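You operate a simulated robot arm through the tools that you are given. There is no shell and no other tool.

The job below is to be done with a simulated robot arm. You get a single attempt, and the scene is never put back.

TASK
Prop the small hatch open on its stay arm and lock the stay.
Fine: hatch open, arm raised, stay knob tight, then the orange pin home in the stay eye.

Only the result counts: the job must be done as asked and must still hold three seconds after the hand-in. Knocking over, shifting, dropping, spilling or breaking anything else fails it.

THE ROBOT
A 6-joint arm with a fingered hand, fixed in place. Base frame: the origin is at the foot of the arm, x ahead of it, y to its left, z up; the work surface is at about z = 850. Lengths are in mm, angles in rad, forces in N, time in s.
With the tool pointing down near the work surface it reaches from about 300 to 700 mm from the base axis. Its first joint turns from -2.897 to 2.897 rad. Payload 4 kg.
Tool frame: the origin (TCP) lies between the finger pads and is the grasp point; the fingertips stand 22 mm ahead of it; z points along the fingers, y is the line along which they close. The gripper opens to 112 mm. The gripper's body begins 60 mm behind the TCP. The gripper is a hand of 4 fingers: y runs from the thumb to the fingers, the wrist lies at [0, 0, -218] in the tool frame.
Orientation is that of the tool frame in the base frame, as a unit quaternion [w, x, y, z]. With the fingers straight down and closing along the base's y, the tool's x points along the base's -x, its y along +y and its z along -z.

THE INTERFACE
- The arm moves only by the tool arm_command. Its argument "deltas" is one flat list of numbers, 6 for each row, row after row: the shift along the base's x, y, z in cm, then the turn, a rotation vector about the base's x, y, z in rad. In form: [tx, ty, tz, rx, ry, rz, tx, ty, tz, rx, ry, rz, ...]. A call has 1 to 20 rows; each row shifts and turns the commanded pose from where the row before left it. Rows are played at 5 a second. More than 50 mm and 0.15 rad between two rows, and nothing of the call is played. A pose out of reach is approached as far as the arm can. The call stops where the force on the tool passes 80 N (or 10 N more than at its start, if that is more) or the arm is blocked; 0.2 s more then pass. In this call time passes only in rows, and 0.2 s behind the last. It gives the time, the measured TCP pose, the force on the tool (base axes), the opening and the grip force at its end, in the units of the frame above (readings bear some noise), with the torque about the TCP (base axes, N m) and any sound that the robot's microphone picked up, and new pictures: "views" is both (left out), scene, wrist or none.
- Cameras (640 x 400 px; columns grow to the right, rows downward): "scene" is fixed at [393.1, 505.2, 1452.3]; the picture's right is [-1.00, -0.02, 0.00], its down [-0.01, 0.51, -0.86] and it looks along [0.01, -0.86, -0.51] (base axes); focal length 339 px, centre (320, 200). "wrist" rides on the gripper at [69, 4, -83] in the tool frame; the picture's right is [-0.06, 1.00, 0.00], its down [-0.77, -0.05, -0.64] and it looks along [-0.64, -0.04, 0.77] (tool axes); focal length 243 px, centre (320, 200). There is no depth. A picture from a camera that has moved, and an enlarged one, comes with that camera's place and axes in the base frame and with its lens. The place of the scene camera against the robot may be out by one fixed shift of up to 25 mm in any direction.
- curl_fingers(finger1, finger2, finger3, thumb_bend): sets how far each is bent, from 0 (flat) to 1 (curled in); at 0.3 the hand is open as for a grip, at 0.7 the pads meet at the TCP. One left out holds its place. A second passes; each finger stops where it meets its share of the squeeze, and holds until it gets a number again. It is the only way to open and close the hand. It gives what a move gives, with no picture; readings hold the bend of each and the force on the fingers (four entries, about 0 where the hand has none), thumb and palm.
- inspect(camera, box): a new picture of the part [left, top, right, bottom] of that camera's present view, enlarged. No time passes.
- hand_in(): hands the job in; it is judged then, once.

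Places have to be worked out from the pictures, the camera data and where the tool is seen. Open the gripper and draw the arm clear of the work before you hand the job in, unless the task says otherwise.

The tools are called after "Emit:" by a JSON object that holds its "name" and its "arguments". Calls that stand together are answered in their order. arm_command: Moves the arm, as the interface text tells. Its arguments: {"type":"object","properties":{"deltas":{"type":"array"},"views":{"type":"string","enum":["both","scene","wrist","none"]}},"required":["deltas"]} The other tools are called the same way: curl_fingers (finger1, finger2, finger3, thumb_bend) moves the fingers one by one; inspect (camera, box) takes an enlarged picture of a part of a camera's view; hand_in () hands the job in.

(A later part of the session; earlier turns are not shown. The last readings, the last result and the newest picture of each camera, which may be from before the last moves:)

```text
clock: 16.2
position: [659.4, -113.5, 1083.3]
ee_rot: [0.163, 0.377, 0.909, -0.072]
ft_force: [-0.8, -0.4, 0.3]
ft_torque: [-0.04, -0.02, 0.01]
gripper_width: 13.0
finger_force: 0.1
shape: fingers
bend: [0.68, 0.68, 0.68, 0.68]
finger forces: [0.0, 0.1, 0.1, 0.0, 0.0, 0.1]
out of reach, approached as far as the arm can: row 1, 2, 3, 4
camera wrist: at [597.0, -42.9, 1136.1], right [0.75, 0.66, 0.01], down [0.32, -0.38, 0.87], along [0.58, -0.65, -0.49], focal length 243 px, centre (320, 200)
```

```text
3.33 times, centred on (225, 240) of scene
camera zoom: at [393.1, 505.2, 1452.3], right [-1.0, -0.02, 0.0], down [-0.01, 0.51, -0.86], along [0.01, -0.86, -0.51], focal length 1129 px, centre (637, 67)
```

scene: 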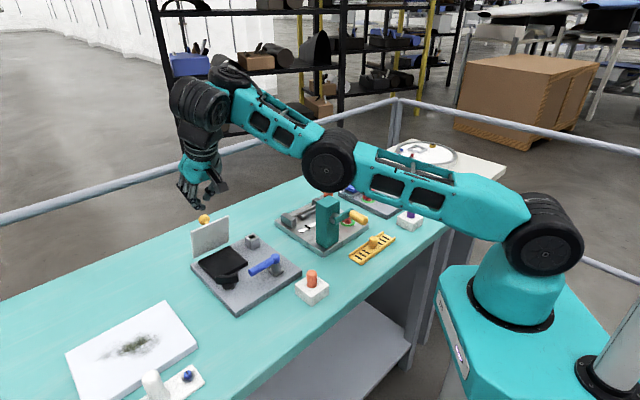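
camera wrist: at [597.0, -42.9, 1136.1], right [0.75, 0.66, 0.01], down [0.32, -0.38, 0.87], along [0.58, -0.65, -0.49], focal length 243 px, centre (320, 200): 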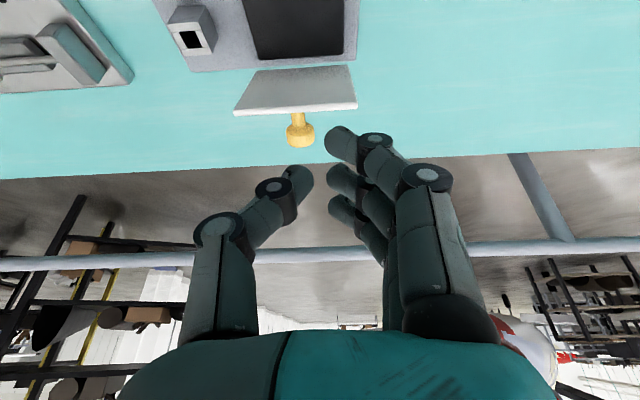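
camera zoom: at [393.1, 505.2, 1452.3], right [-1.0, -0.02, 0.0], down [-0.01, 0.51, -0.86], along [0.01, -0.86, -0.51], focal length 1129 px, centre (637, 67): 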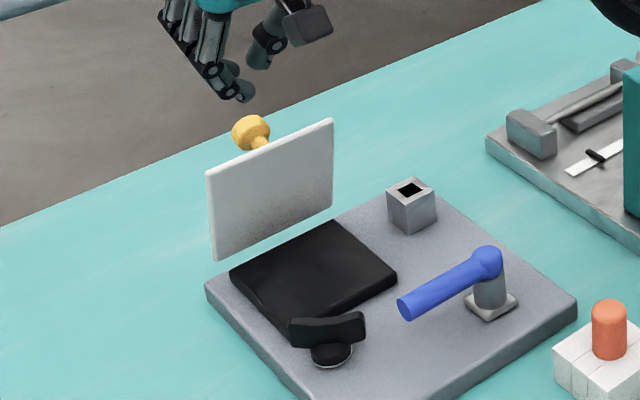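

Tilting outward hits a wrist limit, so I go back to a vertical tool; with three fingers abreast the front one stands about 32 mm ahead, which gives enough reach to push the lid from inside. I undo the tilt and go down behind the lid's inner face.

Emit:
{"name": "arm_command", "arguments": {"deltas": [-1.4, 0, -0.5, 0.085, 0.085, 0, -1.4, 0, -1.5, 0.085, 0.085, 0, 0, 0, -2.0, 0.083, 0.083, 0, 0, 0, -2.0, 0, 0, 0], "views": "both"}}

Emit:
{"name": "inspect", "arguments": {"camera": "scene", "box": [165, 180, 285, 300]}}

```text
clock: 17.2
position: [631.2, -113.8, 1023.5]
ee_rot: [-0.003, 0.383, 0.924, -0.004]
ft_force: [-0.6, -0.8, 0.3]
ft_torque: [0.01, 0.04, 0.02]
gripper_width: 13.2
finger_force: 0.0
shape: fingers
bend: [0.68, 0.68, 0.68, 0.68]
finger forces: [0.0, 0.1, 0.1, 0.1, 0.0, 0.1]
camera wrist: at [586.5, -60.3, 1105.7], right [0.75, 0.66, -0.01], down [0.51, -0.57, 0.64], along [0.42, -0.49, -0.77], focal length 243 px, centre (320, 200)
```

scene: 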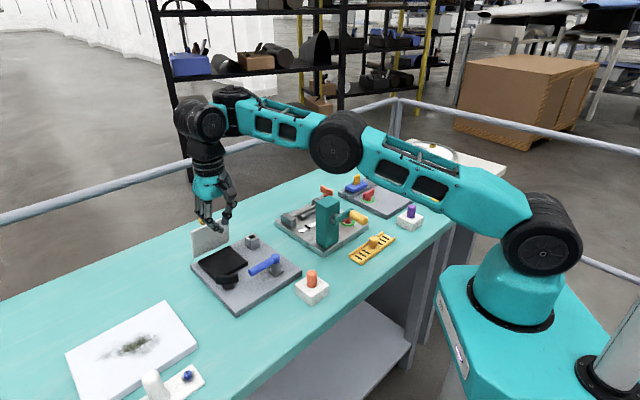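
wrist: 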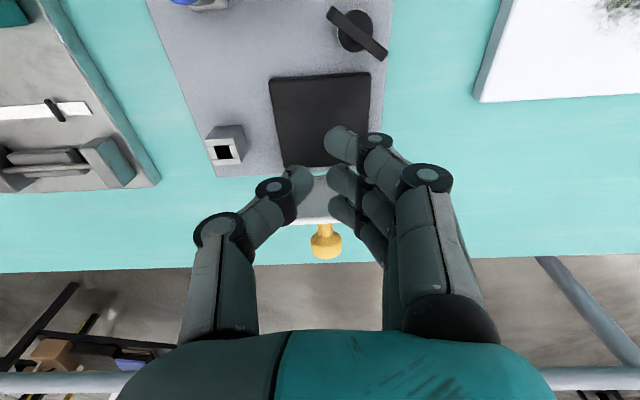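

```text
3.33 times, centred on (225, 240) of scene
camera zoom: at [393.1, 505.2, 1452.3], right [-1.0, -0.02, 0.0], down [-0.01, 0.51, -0.86], along [0.01, -0.86, -0.51], focal length 1129 px, centre (637, 67)
```

zoom: 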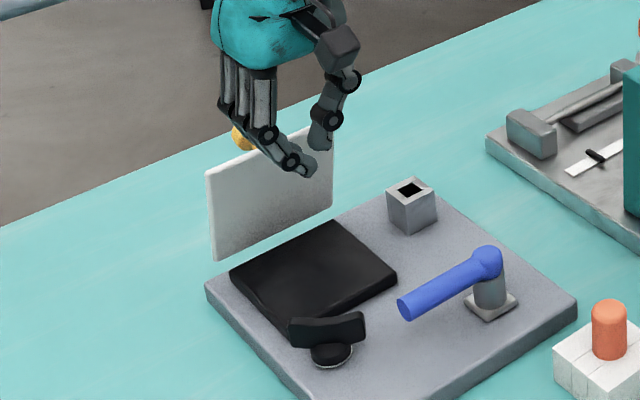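

The tool is vertical again and centred behind the lid. I go down so that the fingertips are at z ≈ 943 and look.

Emit:
{"name": "arm_command", "arguments": {"deltas": [0, 0, -2.9, 0, 0, 0, 0, 0, -2.9, 0, 0, 0], "views": "both"}}

Emit:
{"name": "inspect", "arguments": {"camera": "scene", "box": [165, 180, 285, 300]}}

```text
clock: 17.8
position: [630.7, -115.6, 965.8]
ee_rot: [-0.002, 0.383, 0.924, -0.003]
ft_force: [0.5, 0.1, -0.7]
ft_torque: [0.0, -0.01, -0.01]
gripper_width: 13.2
finger_force: 0.0
shape: fingers
bend: [0.68, 0.68, 0.68, 0.68]
finger forces: [0.1, 0.1, 0.0, 0.0, 0.0, 0.1]
camera wrist: at [586.1, -61.3, 1048.4], right [0.75, 0.66, -0.01], down [0.51, -0.57, 0.64], along [0.42, -0.49, -0.77], focal length 243 px, centre (320, 200)
```

scene: 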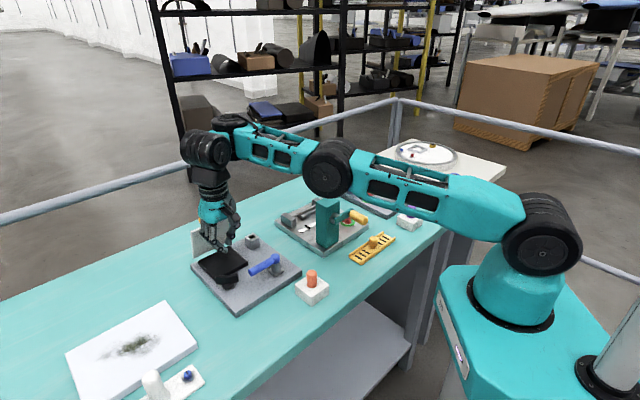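
wrist: 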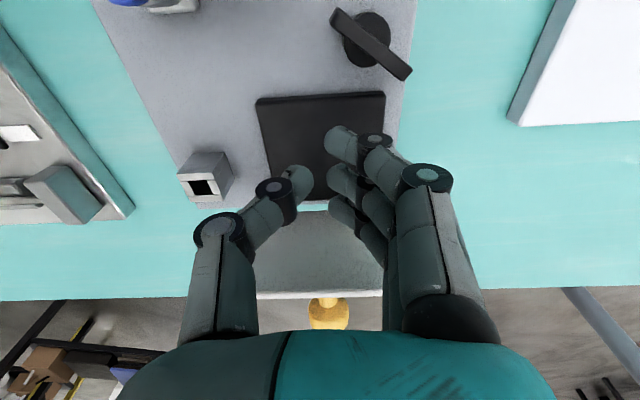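

```text
3.33 times, centred on (225, 240) of scene
camera zoom: at [393.1, 505.2, 1452.3], right [-1.0, -0.02, 0.0], down [-0.01, 0.51, -0.86], along [0.01, -0.86, -0.51], focal length 1129 px, centre (637, 67)
```

zoom: 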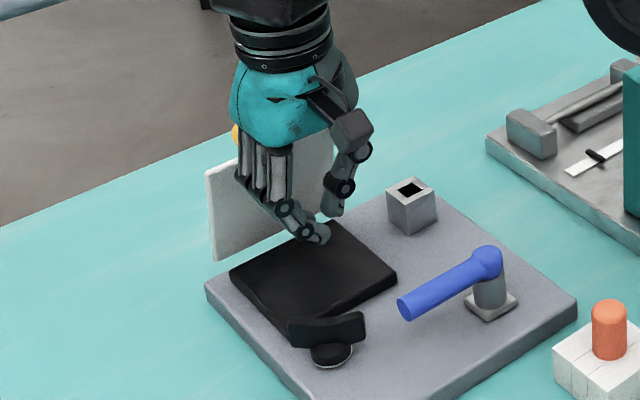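

The fingers are just behind the lid's inner face. I push toward the hinge side in 5 mm steps and read the force.

Emit:
{"name": "arm_command", "arguments": {"deltas": [0.357, -0.35, 0, 0, 0, 0, 0.357, -0.35, 0, 0, 0, 0, 0.357, -0.35, 0, 0, 0, 0, 0.357, -0.35, 0, 0, 0, 0, 0.357, -0.35, 0, 0, 0, 0, 0.357, -0.35, 0, 0, 0, 0], "views": "both"}}

Emit:
{"name": "inspect", "arguments": {"camera": "scene", "box": [165, 180, 285, 300]}}

```text
clock: 19.2
position: [652.2, -134.8, 965.4]
ee_rot: [-0.002, 0.383, 0.924, -0.005]
ft_force: [-0.4, 0.5, 0.5]
ft_torque: [0.0, -0.03, 0.01]
gripper_width: 13.1
finger_force: 0.1
shape: fingers
bend: [0.68, 0.68, 0.68, 0.68]
finger forces: [0.0, 0.0, 0.6, 0.0, 0.1, 0.1]
camera wrist: at [607.6, -81.5, 1048.3], right [0.75, 0.66, -0.01], down [0.51, -0.57, 0.64], along [0.42, -0.49, -0.77], focal length 243 px, centre (320, 200)
```

scene: 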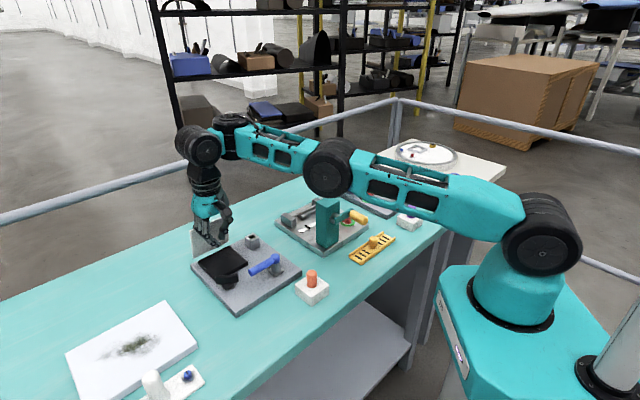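
wrist: 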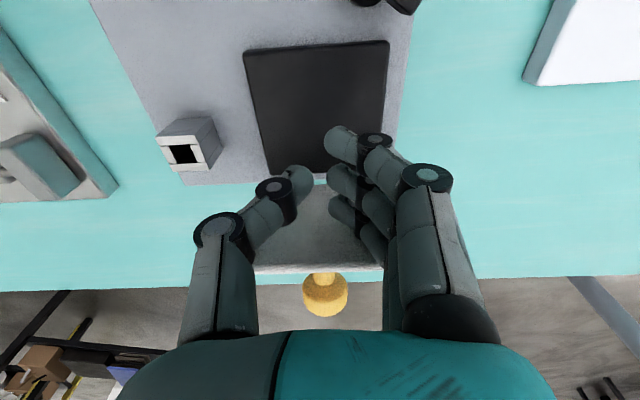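

```text
3.33 times, centred on (225, 240) of scene
camera zoom: at [393.1, 505.2, 1452.3], right [-1.0, -0.02, 0.0], down [-0.01, 0.51, -0.86], along [0.01, -0.86, -0.51], focal length 1129 px, centre (637, 67)
```

zoom: 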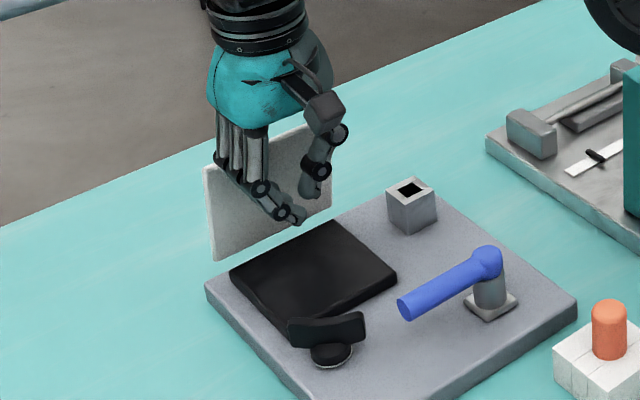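

Finger 3 just begins to touch (0.6 N). I go on pushing another 15 mm.

Emit:
{"name": "arm_command", "arguments": {"deltas": [0.357, -0.35, 0, 0, 0, 0, 0.357, -0.35, 0, 0, 0, 0, 0.357, -0.35, 0, 0, 0, 0], "views": "both"}}

Emit:
{"name": "inspect", "arguments": {"camera": "scene", "box": [165, 180, 285, 300]}}

```text
clock: 20.0
position: [662.9, -144.7, 965.6]
ee_rot: [-0.002, 0.383, 0.924, -0.004]
ft_force: [0.1, 0.5, 1.1]
ft_torque: [-0.01, -0.01, 0.04]
gripper_width: 13.2
finger_force: 0.0
shape: fingers
bend: [0.68, 0.68, 0.68, 0.68]
finger forces: [0.0, 0.0, 0.4, 0.0, 0.0, 0.1]
camera wrist: at [618.8, -91.4, 1048.5], right [0.75, 0.66, -0.01], down [0.51, -0.57, 0.64], along [0.42, -0.49, -0.77], focal length 243 px, centre (320, 200)
```

scene: 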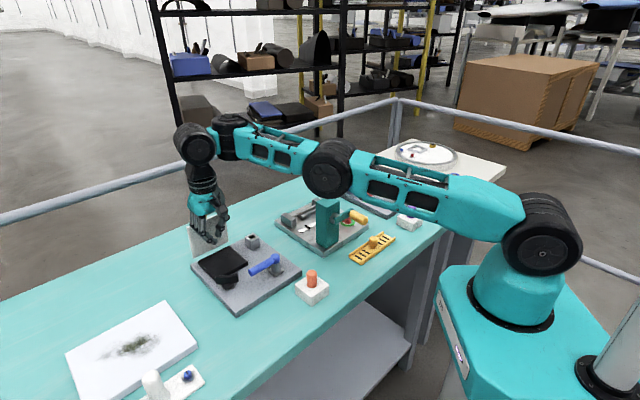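
wrist: 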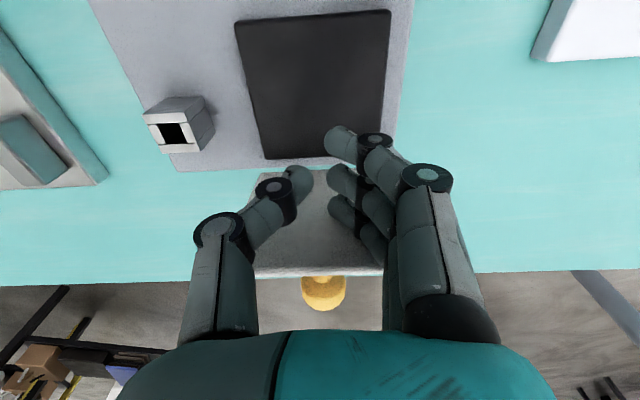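

```text
3.33 times, centred on (225, 240) of scene
camera zoom: at [393.1, 505.2, 1452.3], right [-1.0, -0.02, 0.0], down [-0.01, 0.51, -0.86], along [0.01, -0.86, -0.51], focal length 1129 px, centre (637, 67)
```

zoom: 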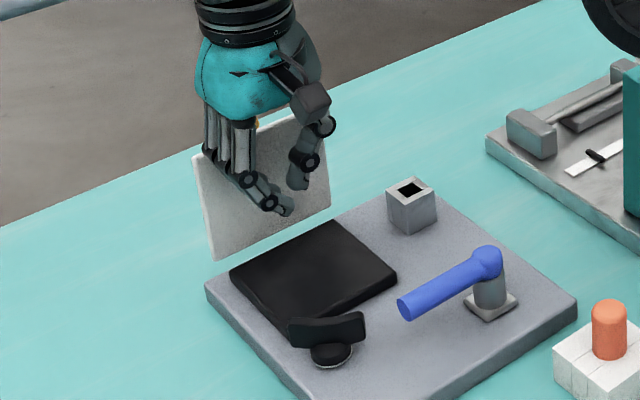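

The lid follows with almost no force, now near 85°. I keep pushing toward a stop.

Emit:
{"name": "arm_command", "arguments": {"deltas": [0.357, -0.35, 0, 0, 0, 0, 0.357, -0.35, 0, 0, 0, 0, 0.357, -0.35, 0, 0, 0, 0, 0.357, -0.35, 0, 0, 0, 0], "views": "both"}}

Emit:
{"name": "inspect", "arguments": {"camera": "scene", "box": [165, 180, 285, 300]}}

```text
clock: 21.0
position: [679.2, -159.3, 966.6]
ee_rot: [-0.003, 0.383, 0.924, -0.004]
ft_force: [0.0, 0.4, -0.2]
ft_torque: [0.03, 0.01, 0.01]
gripper_width: 13.2
finger_force: 0.6
shape: fingers
bend: [0.68, 0.68, 0.68, 0.68]
finger forces: [0.0, 0.0, 0.4, 0.0, 0.1, 0.1]
camera wrist: at [633.6, -105.7, 1048.6], right [0.75, 0.66, -0.01], down [0.51, -0.57, 0.64], along [0.42, -0.49, -0.77], focal length 243 px, centre (320, 200)
```

scene: 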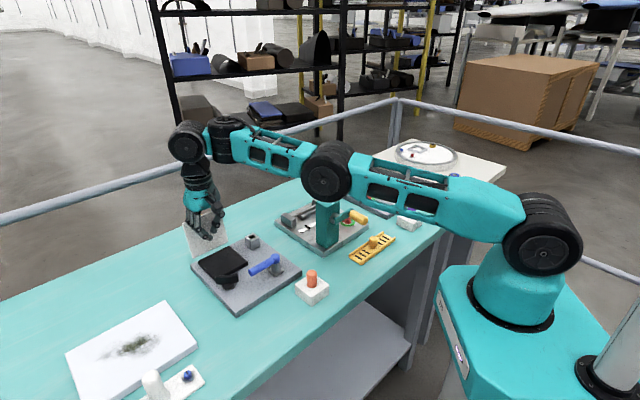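
wrist: 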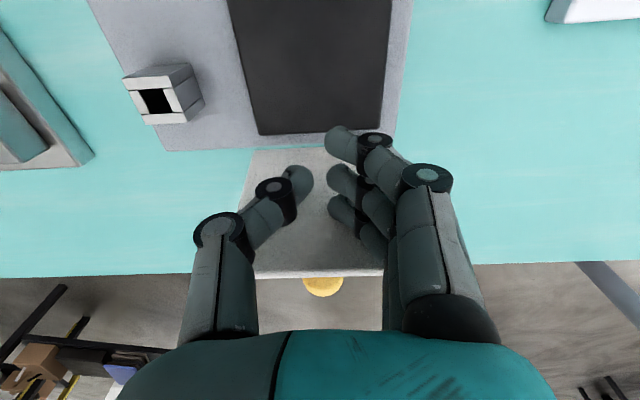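

```text
3.33 times, centred on (225, 240) of scene
camera zoom: at [393.1, 505.2, 1452.3], right [-1.0, -0.02, 0.0], down [-0.01, 0.51, -0.86], along [0.01, -0.86, -0.51], focal length 1129 px, centre (637, 67)
```

zoom: 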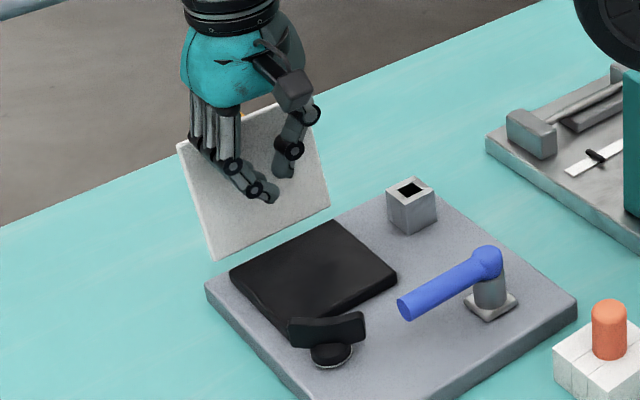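

The lid is past vertical (about 105°) with no stop yet. I lower the fingertips while keeping the push, which opens it further, watching for resistance.

Emit:
{"name": "arm_command", "arguments": {"deltas": [0.1, -0.1, -0.6, 0, 0, 0, 0.1, -0.1, -0.6, 0, 0, 0, 0, 0, -0.6, 0, 0, 0, 0, 0, -0.6, 0, 0, 0], "views": "both"}}

Emit:
{"name": "inspect", "arguments": {"camera": "scene", "box": [165, 180, 285, 300]}}

```text
clock: 22.0
position: [678.5, -158.3, 942.6]
ee_rot: [-0.002, 0.38, 0.925, -0.006]
ft_force: [-31.5, 42.3, 20.9]
ft_torque: [0.47, 0.22, 0.3]
gripper_width: 13.5
finger_force: 27.4
shape: fingers
bend: [0.68, 0.68, 0.76, 0.68]
finger forces: [0.0, 0.0, 55.1, 0.0, 0.1, 0.1]
camera wrist: at [633.4, -104.5, 1024.5], right [0.75, 0.66, -0.01], down [0.51, -0.57, 0.64], along [0.42, -0.49, -0.77], focal length 243 px, centre (320, 200)
```

scene: 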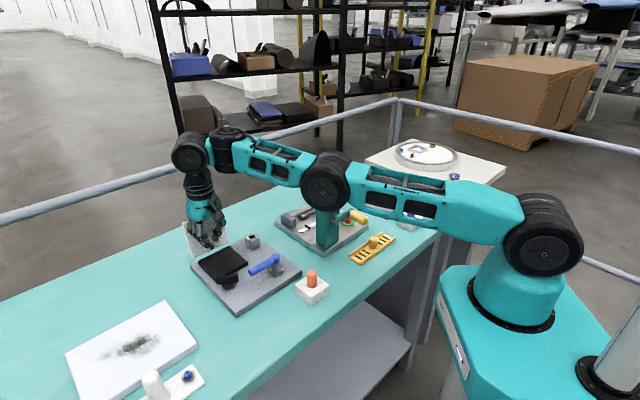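
wrist: 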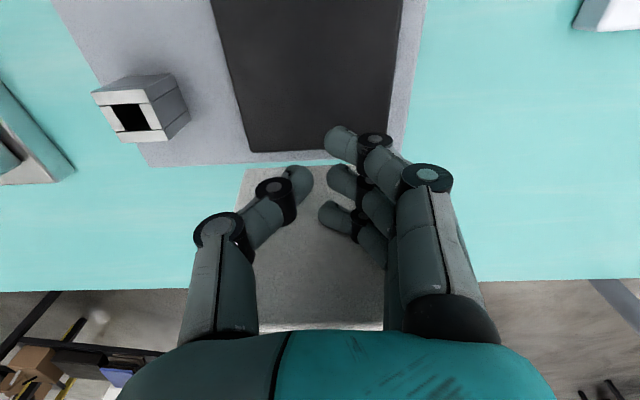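

```text
3.33 times, centred on (225, 240) of scene
camera zoom: at [393.1, 505.2, 1452.3], right [-1.0, -0.02, 0.0], down [-0.01, 0.51, -0.86], along [0.01, -0.86, -0.51], focal length 1129 px, centre (637, 67)
```

zoom: 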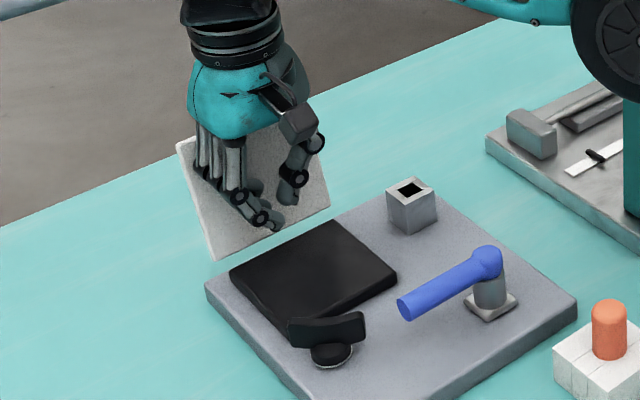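

A strong reaction (about 55 N) shows the lid is at its end stop. I back off at once toward the robot and then rise.

Emit:
{"name": "arm_command", "arguments": {"deltas": [-0.6, 0.6, 0.3, 0, 0, 0, -1.0, 1.0, 0, 0, 0, 0, -1.5, 1.5, 1.0, 0, 0, 0, -1.5, 1.5, 3.0, 0, 0, 0, 0, 0, 4.0, 0, 0, 0], "views": "both"}}

Emit:
{"name": "inspect", "arguments": {"camera": "scene", "box": [165, 180, 285, 300]}}

```text
clock: 23.2
position: [634.2, -114.5, 1025.0]
ee_rot: [-0.002, 0.383, 0.924, -0.003]
ft_force: [-0.6, -1.3, 0.9]
ft_torque: [0.01, 0.01, 0.0]
gripper_width: 13.7
finger_force: 0.1
shape: fingers
bend: [0.68, 0.68, 0.68, 0.68]
finger forces: [0.0, 0.0, 0.0, 0.1, 0.0, 0.0]
camera wrist: at [589.2, -61.5, 1107.6], right [0.75, 0.66, -0.01], down [0.51, -0.57, 0.64], along [0.42, -0.49, -0.77], focal length 243 px, centre (320, 200)
```

scene: 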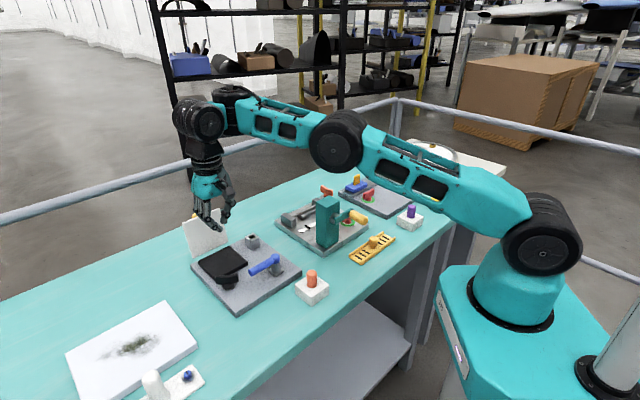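
wrist: 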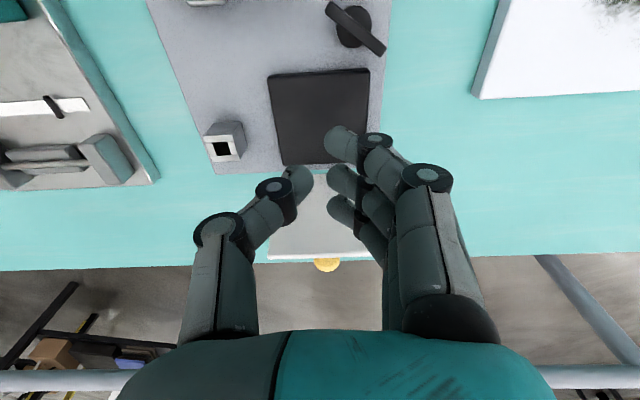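

```text
3.33 times, centred on (225, 240) of scene
camera zoom: at [393.1, 505.2, 1452.3], right [-1.0, -0.02, 0.0], down [-0.01, 0.51, -0.86], along [0.01, -0.86, -0.51], focal length 1129 px, centre (637, 67)
```

zoom: 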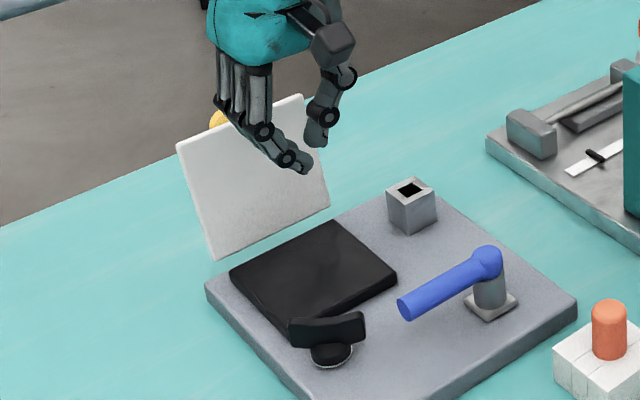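

The hatch stays open at its stop (about 105°) and the plate has not moved. Next is the blue arm: I turn the tool by +90° so that it closes across the arm, and move above a point about 55 mm from its pivot, near (554, -73).

Emit:
{"name": "arm_command", "arguments": {"deltas": [-0.663, 0.348, -0.1, 0, 0, 0.131, -0.663, 0.348, -0.1, 0, 0, 0.131, -0.663, 0.348, -0.1, 0, 0, 0.131, -0.663, 0.348, -0.1, 0, 0, 0.131, -0.663, 0.348, -0.1, 0, 0, 0.131, -0.663, 0.348, -0.1, 0, 0, 0.131, -0.663, 0.348, -0.1, 0, 0, 0.131, -0.663, 0.348, -0.1, 0, 0, 0.131, -0.663, 0.348, -0.1, 0, 0, 0.131, -0.663, 0.348, -0.1, 0, 0, 0.131, -0.663, 0.348, -0.1, 0, 0, 0.131, -0.663, 0.348, -0.1, 0, 0, 0.131], "views": "none"}}

Emit:
{"name": "curl_fingers", "arguments": {"finger1": 0.0, "finger2": 0.5, "finger3": 0.0, "thumb_bend": 0.5}}

Emit:
{"name": "inspect", "arguments": {"camera": "wrist", "box": [0, 0, 640, 400]}}

Emit:
{"name": "inspect", "arguments": {"camera": "wrist", "box": [220, 80, 420, 280]}}

Emit:
{"name": "inspect", "arguments": {"camera": "scene", "box": [165, 160, 325, 320]}}

```text
clock: 25.8
position: [617.2, -83.6, 1034.8]
ee_rot: [0.001, -0.385, 0.923, -0.004]
ft_force: [-0.7, 0.9, -1.2]
ft_torque: [0.0, 0.02, -0.01]
gripper_width: 13.3
finger_force: 0.0
shape: fingers
bend: [0.68, 0.68, 0.68, 0.68]
finger forces: [0.0, 0.1, 0.0, 0.1, 0.0, 0.0]
out of reach, approached as far as the arm can: row 4, 5, 6, 7, 8, 9, 10, 11, 12
```

```text
clock: 26.8
position: [616.6, -83.8, 1036.1]
ee_rot: [0.001, -0.384, 0.923, -0.004]
ft_force: [-0.9, 0.0, 0.9]
ft_torque: [0.03, 0.02, 0.0]
gripper_width: 110.6
finger_force: 0.1
shape: fingers
bend: [0.0, 0.5, 0.0, 0.5]
finger forces: [0.1, 0.0, 0.0, 0.1, 0.0, 0.0]
```

```text
1.00 times, centred on (320, 200) of wrist (not enlarged: the box is as wide or as high as the picture)
camera zoom: at [564.2, -128.2, 1118.6], right [-0.66, 0.75, -0.01], down [0.57, 0.51, 0.64], along [0.48, 0.42, -0.77], focal length 243 px, centre (320, 200)
```

zoom: 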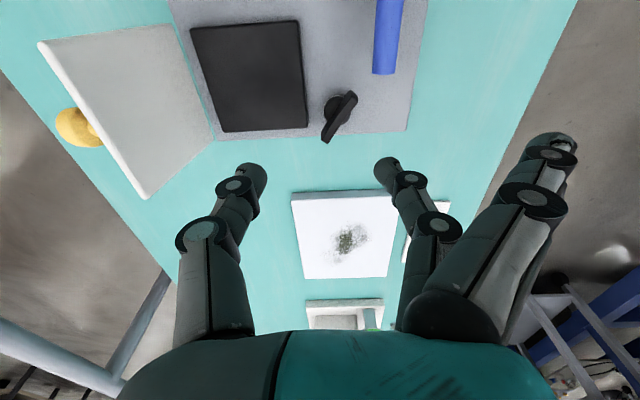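

```text
2.00 times, centred on (320, 180) of wrist
camera zoom: at [564.2, -128.2, 1118.6], right [-0.66, 0.75, -0.01], down [0.57, 0.51, 0.64], along [0.48, 0.42, -0.77], focal length 485 px, centre (320, 240)
```

zoom: 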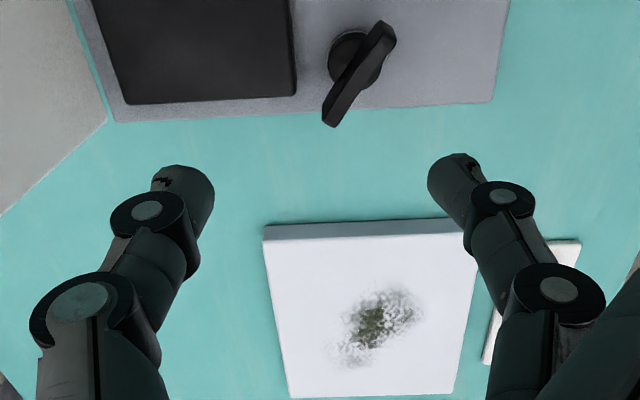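

```text
2.50 times, centred on (245, 240) of scene
camera zoom: at [393.1, 505.2, 1452.3], right [-1.0, -0.02, 0.0], down [-0.01, 0.51, -0.86], along [0.01, -0.86, -0.51], focal length 847 px, centre (508, 100)
```

zoom: 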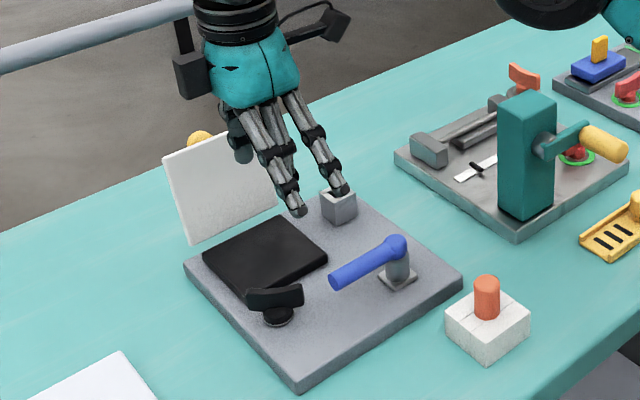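

The turn is done but the arm ended away from the target, at (617, -84, 1036). I move on to the point above the blue arm.

Emit:
{"name": "arm_command", "arguments": {"deltas": [-3.1, 0.55, -1.5, 0, 0, 0, -3.1, 0.55, -1.5, 0, 0, 0], "views": "wrist"}}

Emit:
{"name": "inspect", "arguments": {"camera": "wrist", "box": [220, 80, 420, 280]}}

Emit:
{"name": "inspect", "arguments": {"camera": "scene", "box": [165, 160, 325, 320]}}

```text
clock: 27.4
position: [616.2, -82.7, 1035.3]
ee_rot: [0.0, -0.384, 0.924, -0.004]
ft_force: [0.5, -0.5, -0.1]
ft_torque: [0.02, -0.01, -0.03]
gripper_width: 111.2
finger_force: 0.0
shape: fingers
bend: [0.0, 0.5, 0.0, 0.5]
finger forces: [0.0, 0.0, 0.0, 0.0, 0.1, 0.0]
out of reach, approached as far as the arm can: row 1, 2
camera wrist: at [564.2, -128.2, 1118.6], right [-0.66, 0.75, -0.01], down [0.57, 0.51, 0.64], along [0.48, 0.42, -0.77], focal length 243 px, centre (320, 200)
```

wrist: 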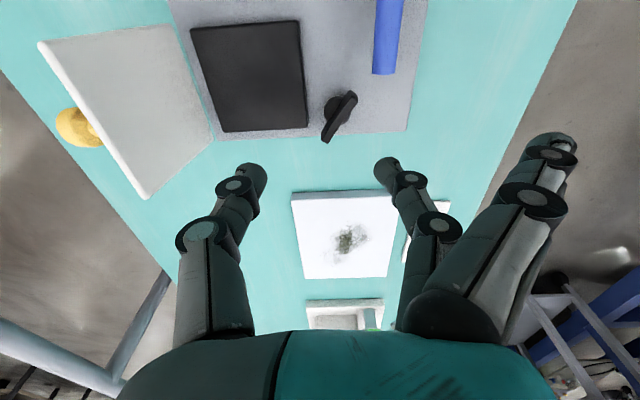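

```text
2.00 times, centred on (320, 180) of wrist
camera zoom: at [564.2, -128.2, 1118.6], right [-0.66, 0.75, -0.01], down [0.57, 0.51, 0.64], along [0.48, 0.42, -0.77], focal length 485 px, centre (320, 240)
```

zoom: 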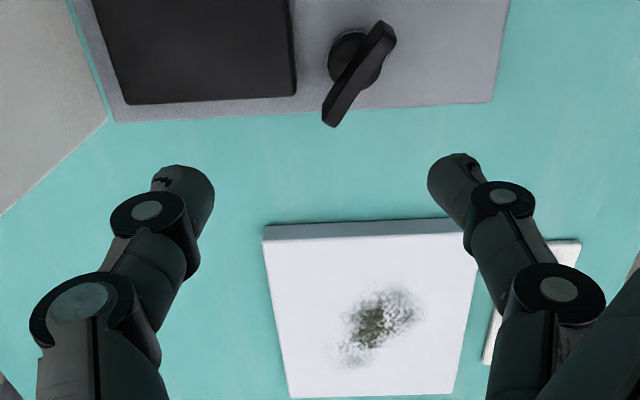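

```text
2.50 times, centred on (245, 240) of scene
camera zoom: at [393.1, 505.2, 1452.3], right [-1.0, -0.02, 0.0], down [-0.01, 0.51, -0.86], along [0.01, -0.86, -0.51], focal length 847 px, centre (508, 100)
```

zoom: 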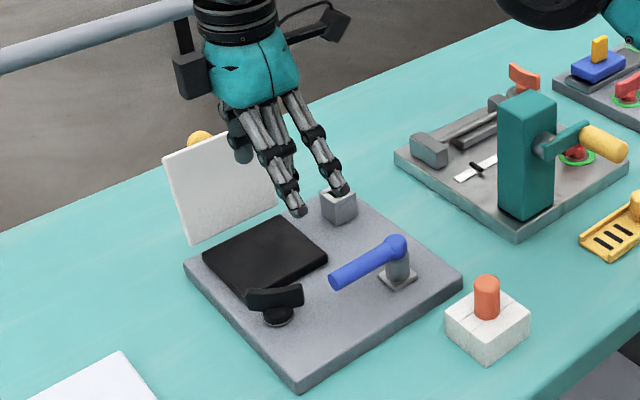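

The arm refuses to move on in this posture; I look at the whole arm in the scene view to understand its configuration.

Emit:
{"name": "inspect", "arguments": {"camera": "scene", "box": [0, 0, 640, 400]}}

Emit:
{"name": "inspect", "arguments": {"camera": "scene", "box": [140, 0, 460, 200]}}

```text
1.00 times, centred on (320, 200) of scene (not enlarged: the box is as wide or as high as the picture)
camera zoom: at [393.1, 505.2, 1452.3], right [-1.0, -0.02, 0.0], down [-0.01, 0.51, -0.86], along [0.01, -0.86, -0.51], focal length 339 px, centre (320, 200)
```

zoom: 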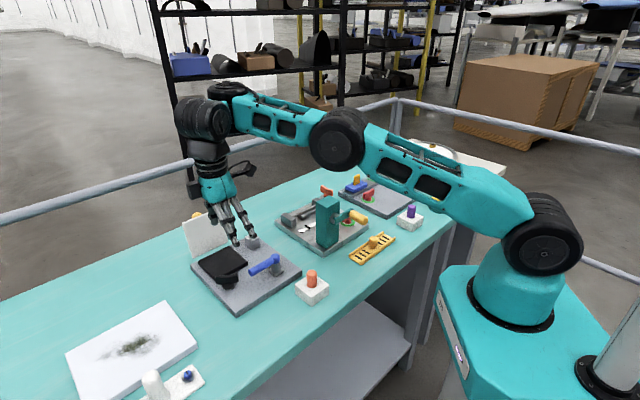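

```text
2.00 times, centred on (300, 100) of scene
camera zoom: at [393.1, 505.2, 1452.3], right [-1.0, -0.02, 0.0], down [-0.01, 0.51, -0.86], along [0.01, -0.86, -0.51], focal length 677 px, centre (360, 400)
```

zoom: 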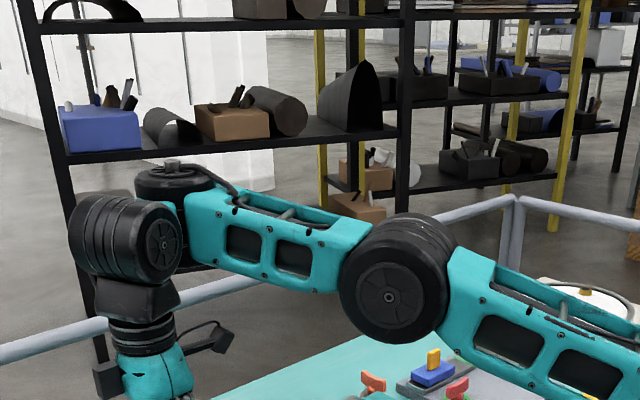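

The elbow is nearly straight in this posture, which suggests the wrist picked a poor joint branch. I try to return toward the roomy start region (back and up) to recover a better posture.

Emit:
{"name": "arm_command", "arguments": {"deltas": [-2.0, 0.5, 2.0, 0, 0, 0, -2.0, 0.5, 2.0, 0, 0, 0, -2.0, 0.5, 2.0, 0, 0, 0], "views": "scene"}}

```text
clock: 28.2
position: [579.8, -71.2, 1109.2]
ee_rot: [-0.001, -0.383, 0.924, -0.003]
ft_force: [-0.4, 0.4, 0.3]
ft_torque: [0.02, 0.01, -0.02]
gripper_width: 111.1
finger_force: 0.1
shape: fingers
bend: [0.0, 0.5, 0.0, 0.5]
finger forces: [0.0, 0.0, 0.1, 0.1, 0.0, 0.0]
out of reach, approached as far as the arm can: row 1, 2, 3
```

scene: 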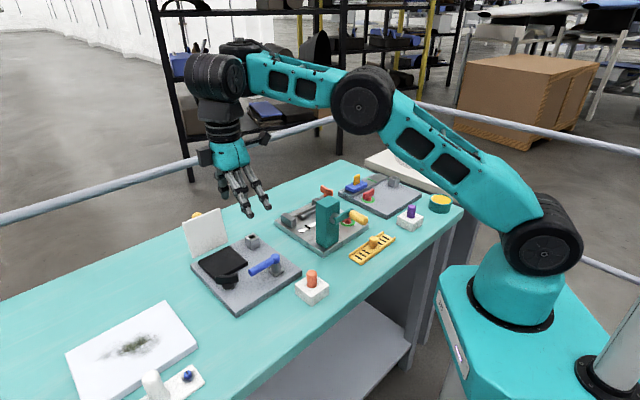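

It moves that way. I continue back and up toward the start region.

Emit:
{"name": "arm_command", "arguments": {"deltas": [-3.0, 0.5, 1.5, 0, 0, 0, -3.0, 0.5, 1.5, 0, 0, 0, -3.0, 0.5, 1.5, 0, 0, 0, -3.0, 0.5, 1.0, 0, 0, 0], "views": "scene"}}

```text
clock: 29.2
position: [497.2, -57.5, 1201.8]
ee_rot: [0.0, -0.383, 0.924, -0.003]
ft_force: [0.4, -0.4, -0.2]
ft_torque: [0.0, -0.01, -0.03]
gripper_width: 110.8
finger_force: 0.1
shape: fingers
bend: [0.0, 0.5, 0.0, 0.5]
finger forces: [0.0, 0.0, 0.0, 0.1, 0.0, 0.0]
out of reach, approached as far as the arm can: row 1, 2, 3, 4
```

scene: 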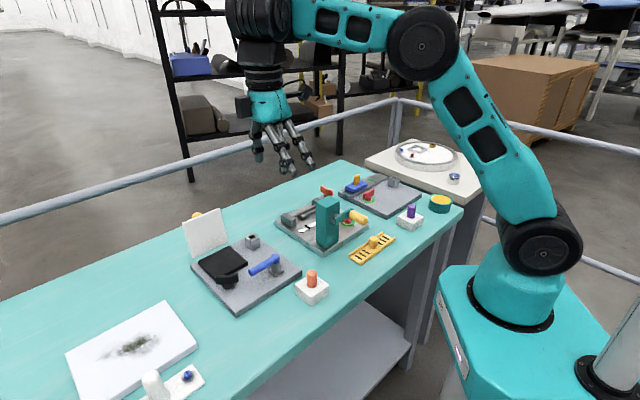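

The arm still slides along some joint limit with the forearm held level. I turn the heading back to the start orientation near the start pose to regain the original branch.

Emit:
{"name": "arm_command", "arguments": {"deltas": [-1.8, 0.6, 0, 0, 0, -0.131, -1.8, 0.6, 0, 0, 0, -0.131, -1.8, 0.6, 0, 0, 0, -0.131, -1.8, 0.6, 0, 0, 0, -0.131, -1.8, 0.6, 0, 0, 0, -0.131, -1.8, 0.6, 0, 0, 0, -0.131], "views": "scene"}}

```text
clock: 30.6
position: [418.4, -23.0, 1248.7]
ee_rot: [-0.001, 0.001, 1.0, -0.005]
ft_force: [0.2, 0.1, 0.7]
ft_torque: [0.02, 0.01, -0.05]
gripper_width: 111.1
finger_force: 0.2
shape: fingers
bend: [0.0, 0.5, 0.0, 0.5]
finger forces: [0.1, 0.0, 0.1, 0.0, 0.1, 0.1]
out of reach, approached as far as the arm can: row 1, 2, 3, 4, 5, 6
```

scene: 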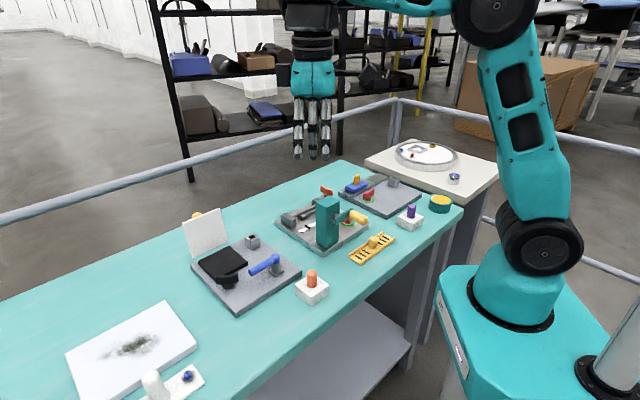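

I zoom on the wrist to compare its joint posture with the first picture.

Emit:
{"name": "inspect", "arguments": {"camera": "scene", "box": [240, 0, 560, 200]}}

```text
2.00 times, centred on (400, 100) of scene
camera zoom: at [393.1, 505.2, 1452.3], right [-1.0, -0.02, 0.0], down [-0.01, 0.51, -0.86], along [0.01, -0.86, -0.51], focal length 677 px, centre (160, 400)
```

zoom: 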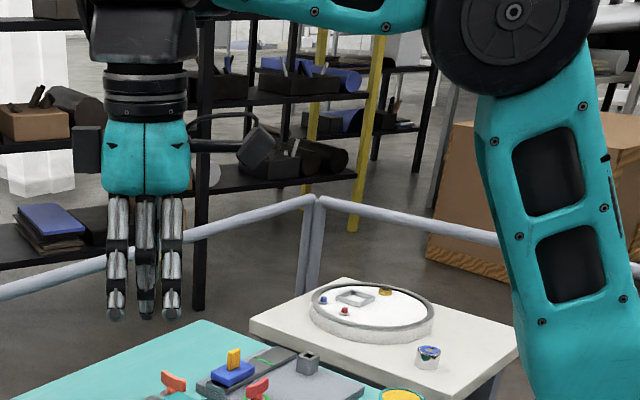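

The wrist seems caught in a singular posture (forearm level, tool vertical, so two wrist axes are parallel). I tilt the tool outward about y to pull the wrist out of it, lowering a little at the same time.

Emit:
{"name": "arm_command", "arguments": {"deltas": [0, 0, -1.0, 0, -0.13, 0, 0, 0, -1.0, 0, -0.13, 0, 0, 0, -1.0, 0, -0.13, 0, 0, 0, -1.0, 0, -0.13, 0], "views": "scene"}}

```text
clock: 31.6
position: [493.5, -36.5, 1377.5]
ee_rot: [0.256, 0.0, 0.967, -0.004]
ft_force: [0.0, -0.2, 0.6]
ft_torque: [0.01, 0.01, -0.01]
gripper_width: 110.9
finger_force: 0.1
shape: fingers
bend: [0.0, 0.5, 0.0, 0.5]
finger forces: [0.0, 0.0, 0.0, 0.1, 0.0, 0.0]
out of reach, approached as far as the arm can: row 1, 2, 3, 4
```

scene: 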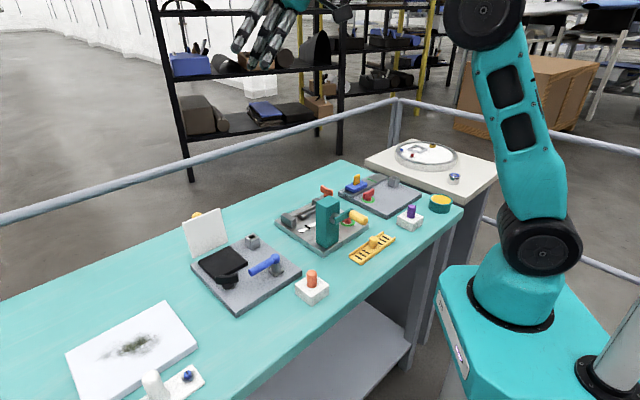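

Orientation follows but position drifts, so one wrist joint is still held at a wrong angle. I undo this tilt and turn the heading back clockwise to 45°, where the arm moved freely before.

Emit:
{"name": "arm_command", "arguments": {"deltas": [0, 0, -1.0, 0, 0.13, 0, 0, 0, -1.0, 0, 0.13, 0, 0, 0, -1.0, 0, 0.13, 0, 0, 0, -1.0, 0, 0.13, 0, 0, 0, -1, 0, 0, -0.131, 0, 0, -1, 0, 0, -0.131, 0, 0, -1, 0, 0, -0.131, 0, 0, -1, 0, 0, -0.131, 0, 0, -1, 0, 0, -0.131, 0, 0, -1, 0, 0, -0.131], "views": "scene"}}

```text
clock: 33.8
position: [493.6, -34.4, 1276.1]
ee_rot: [-0.002, 0.385, 0.923, -0.005]
ft_force: [0.0, 0.1, -0.3]
ft_torque: [0.03, -0.01, -0.01]
gripper_width: 110.8
finger_force: 0.1
shape: fingers
bend: [0.0, 0.5, 0.0, 0.5]
finger forces: [0.1, 0.1, 0.0, 0.0, 0.0, 0.0]
out of reach, approached as far as the arm can: row 2
```

scene: 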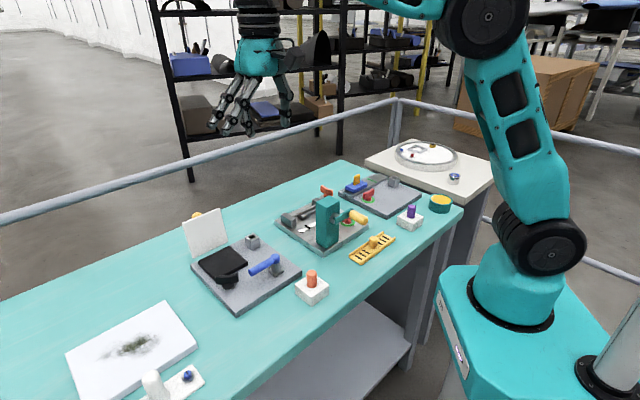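

Now the arm follows fully again. I lower to (500, -20, 1050), a pose where it was fine at the beginning, and compare the posture.

Emit:
{"name": "arm_command", "arguments": {"deltas": [0.1, 0.3, -4.5, 0, 0, 0, 0.1, 0.3, -4.5, 0, 0, 0, 0.1, 0.3, -4.5, 0, 0, 0, 0.1, 0.3, -4.5, 0, 0, 0, 0.2, 0.3, -4.5, 0, 0, 0], "views": "both"}}

```text
clock: 35.0
position: [572.1, -21.6, 1120.7]
ee_rot: [-0.002, 0.382, 0.924, -0.005]
ft_force: [-0.5, 0.2, 0.5]
ft_torque: [0.01, -0.02, 0.02]
gripper_width: 111.0
finger_force: 0.0
shape: fingers
bend: [0.0, 0.5, 0.0, 0.5]
finger forces: [0.0, 0.1, 0.0, 0.1, 0.0, 0.0]
out of reach, approached as far as the arm can: row 1, 2, 3, 4, 5
camera wrist: at [527.2, 32.0, 1203.1], right [0.75, 0.66, -0.01], down [0.51, -0.57, 0.64], along [0.42, -0.49, -0.77], focal length 243 px, centre (320, 200)
```

scene: 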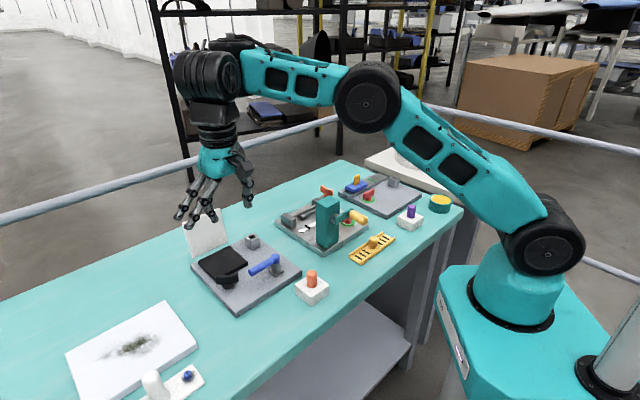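
wrist: 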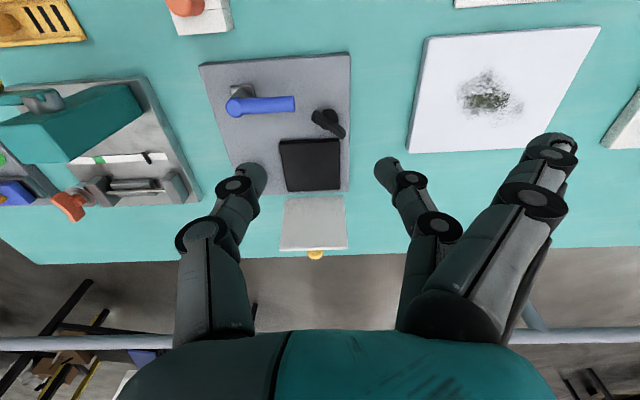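

The position again drifts with the forearm level. I zoom on the wrist to judge how that joint stands.

Emit:
{"name": "inspect", "arguments": {"camera": "scene", "box": [140, 20, 300, 220]}}

```text
2.00 times, centred on (220, 120) of scene
camera zoom: at [393.1, 505.2, 1452.3], right [-1.0, -0.02, 0.0], down [-0.01, 0.51, -0.86], along [0.01, -0.86, -0.51], focal length 677 px, centre (520, 360)
```

zoom: 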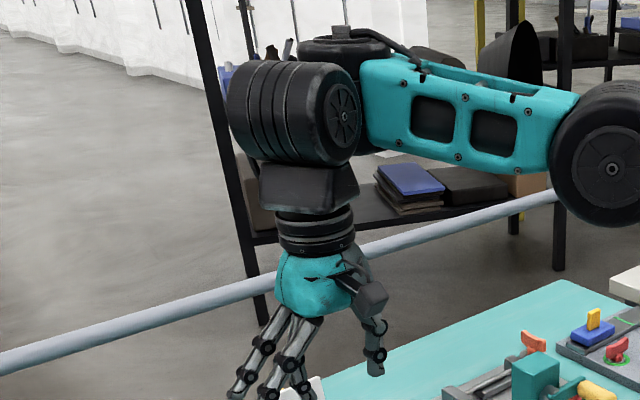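

The big wrist motor's face is turned about 60° from its usual direction, so that joint has crept away. I tilt the tool about that motor's own axis (pointing it toward heading 60°) to leave the singular posture; afterwards I will swing it back.

Emit:
{"name": "arm_command", "arguments": {"deltas": [0, 0, 0, 0.121, -0.07, 0, 0, 0, 0, 0.121, -0.07, 0, 0, 0, 0, 0.121, -0.07, 0, 0, 0, 0, 0.121, -0.07, 0], "views": "scene"}}

Emit:
{"name": "inspect", "arguments": {"camera": "scene", "box": [140, 0, 380, 240]}}

```text
clock: 36.0
position: [607.5, -31.2, 1143.6]
ee_rot: [0.034, 0.368, 0.889, 0.27]
ft_force: [-0.1, -0.4, -1.1]
ft_torque: [0.04, 0.02, 0.03]
gripper_width: 111.0
finger_force: 0.1
shape: fingers
bend: [0.0, 0.5, 0.0, 0.5]
finger forces: [0.1, 0.0, 0.1, 0.0, 0.0, 0.1]
out of reach, approached as far as the arm can: row 1, 2, 3
```

scene: 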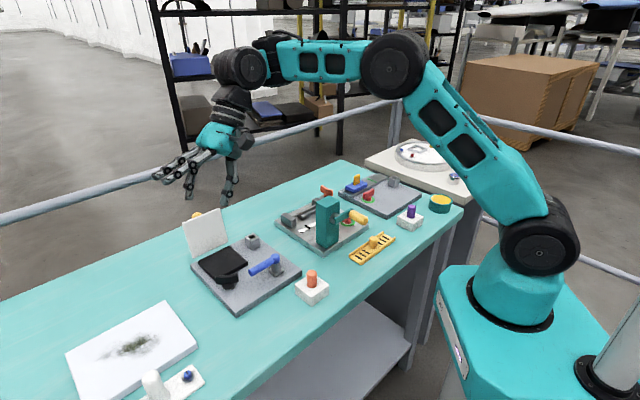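

```text
1.67 times, centred on (260, 120) of scene
camera zoom: at [393.1, 505.2, 1452.3], right [-1.0, -0.02, 0.0], down [-0.01, 0.51, -0.86], along [0.01, -0.86, -0.51], focal length 564 px, centre (420, 333)
```

zoom: 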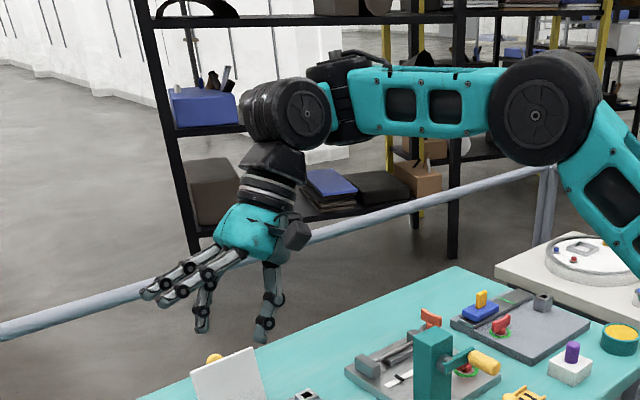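

The last row was fully reached and the motor face has turned back partly. Now I swing the tilted tool about the vertical by -60°, moving back a bit, so that it points straight outward in the arm's plane.

Emit:
{"name": "arm_command", "arguments": {"deltas": [-1.1, 0.1, -0.3, 0, 0, -0.131, -1.1, 0.1, -0.3, 0, 0, -0.131, -1.1, 0.1, -0.3, 0, 0, -0.131, -1.1, 0.1, -0.3, 0, 0, -0.131, -1.1, 0.1, -0.3, 0, 0, -0.131, -1.1, 0.1, -0.3, 0, 0, -0.131, -1.1, 0.1, -0.3, 0, 0, -0.131, -1.1, 0.1, -0.3, 0, 0, -0.131], "views": "scene"}}

Emit:
{"name": "inspect", "arguments": {"camera": "scene", "box": [140, 0, 380, 240]}}

```text
clock: 37.8
position: [519.2, -22.7, 1120.6]
ee_rot: [0.165, 0.764, 0.585, 0.217]
ft_force: [-0.2, 0.3, 1.0]
ft_torque: [0.0, 0.01, 0.04]
gripper_width: 111.2
finger_force: 0.1
shape: fingers
bend: [0.0, 0.5, 0.0, 0.5]
finger forces: [0.0, 0.0, 0.0, 0.0, 0.0, 0.1]
```

scene: 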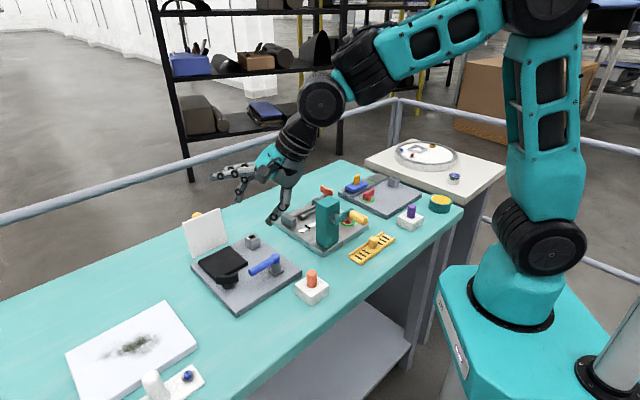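

```text
1.67 times, centred on (260, 120) of scene
camera zoom: at [393.1, 505.2, 1452.3], right [-1.0, -0.02, 0.0], down [-0.01, 0.51, -0.86], along [0.01, -0.86, -0.51], focal length 564 px, centre (420, 333)
```

zoom: 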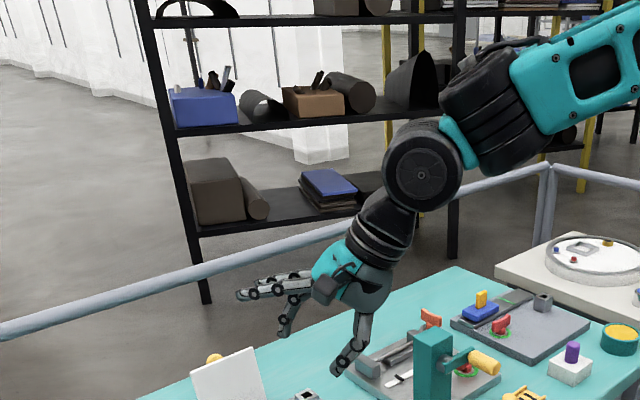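

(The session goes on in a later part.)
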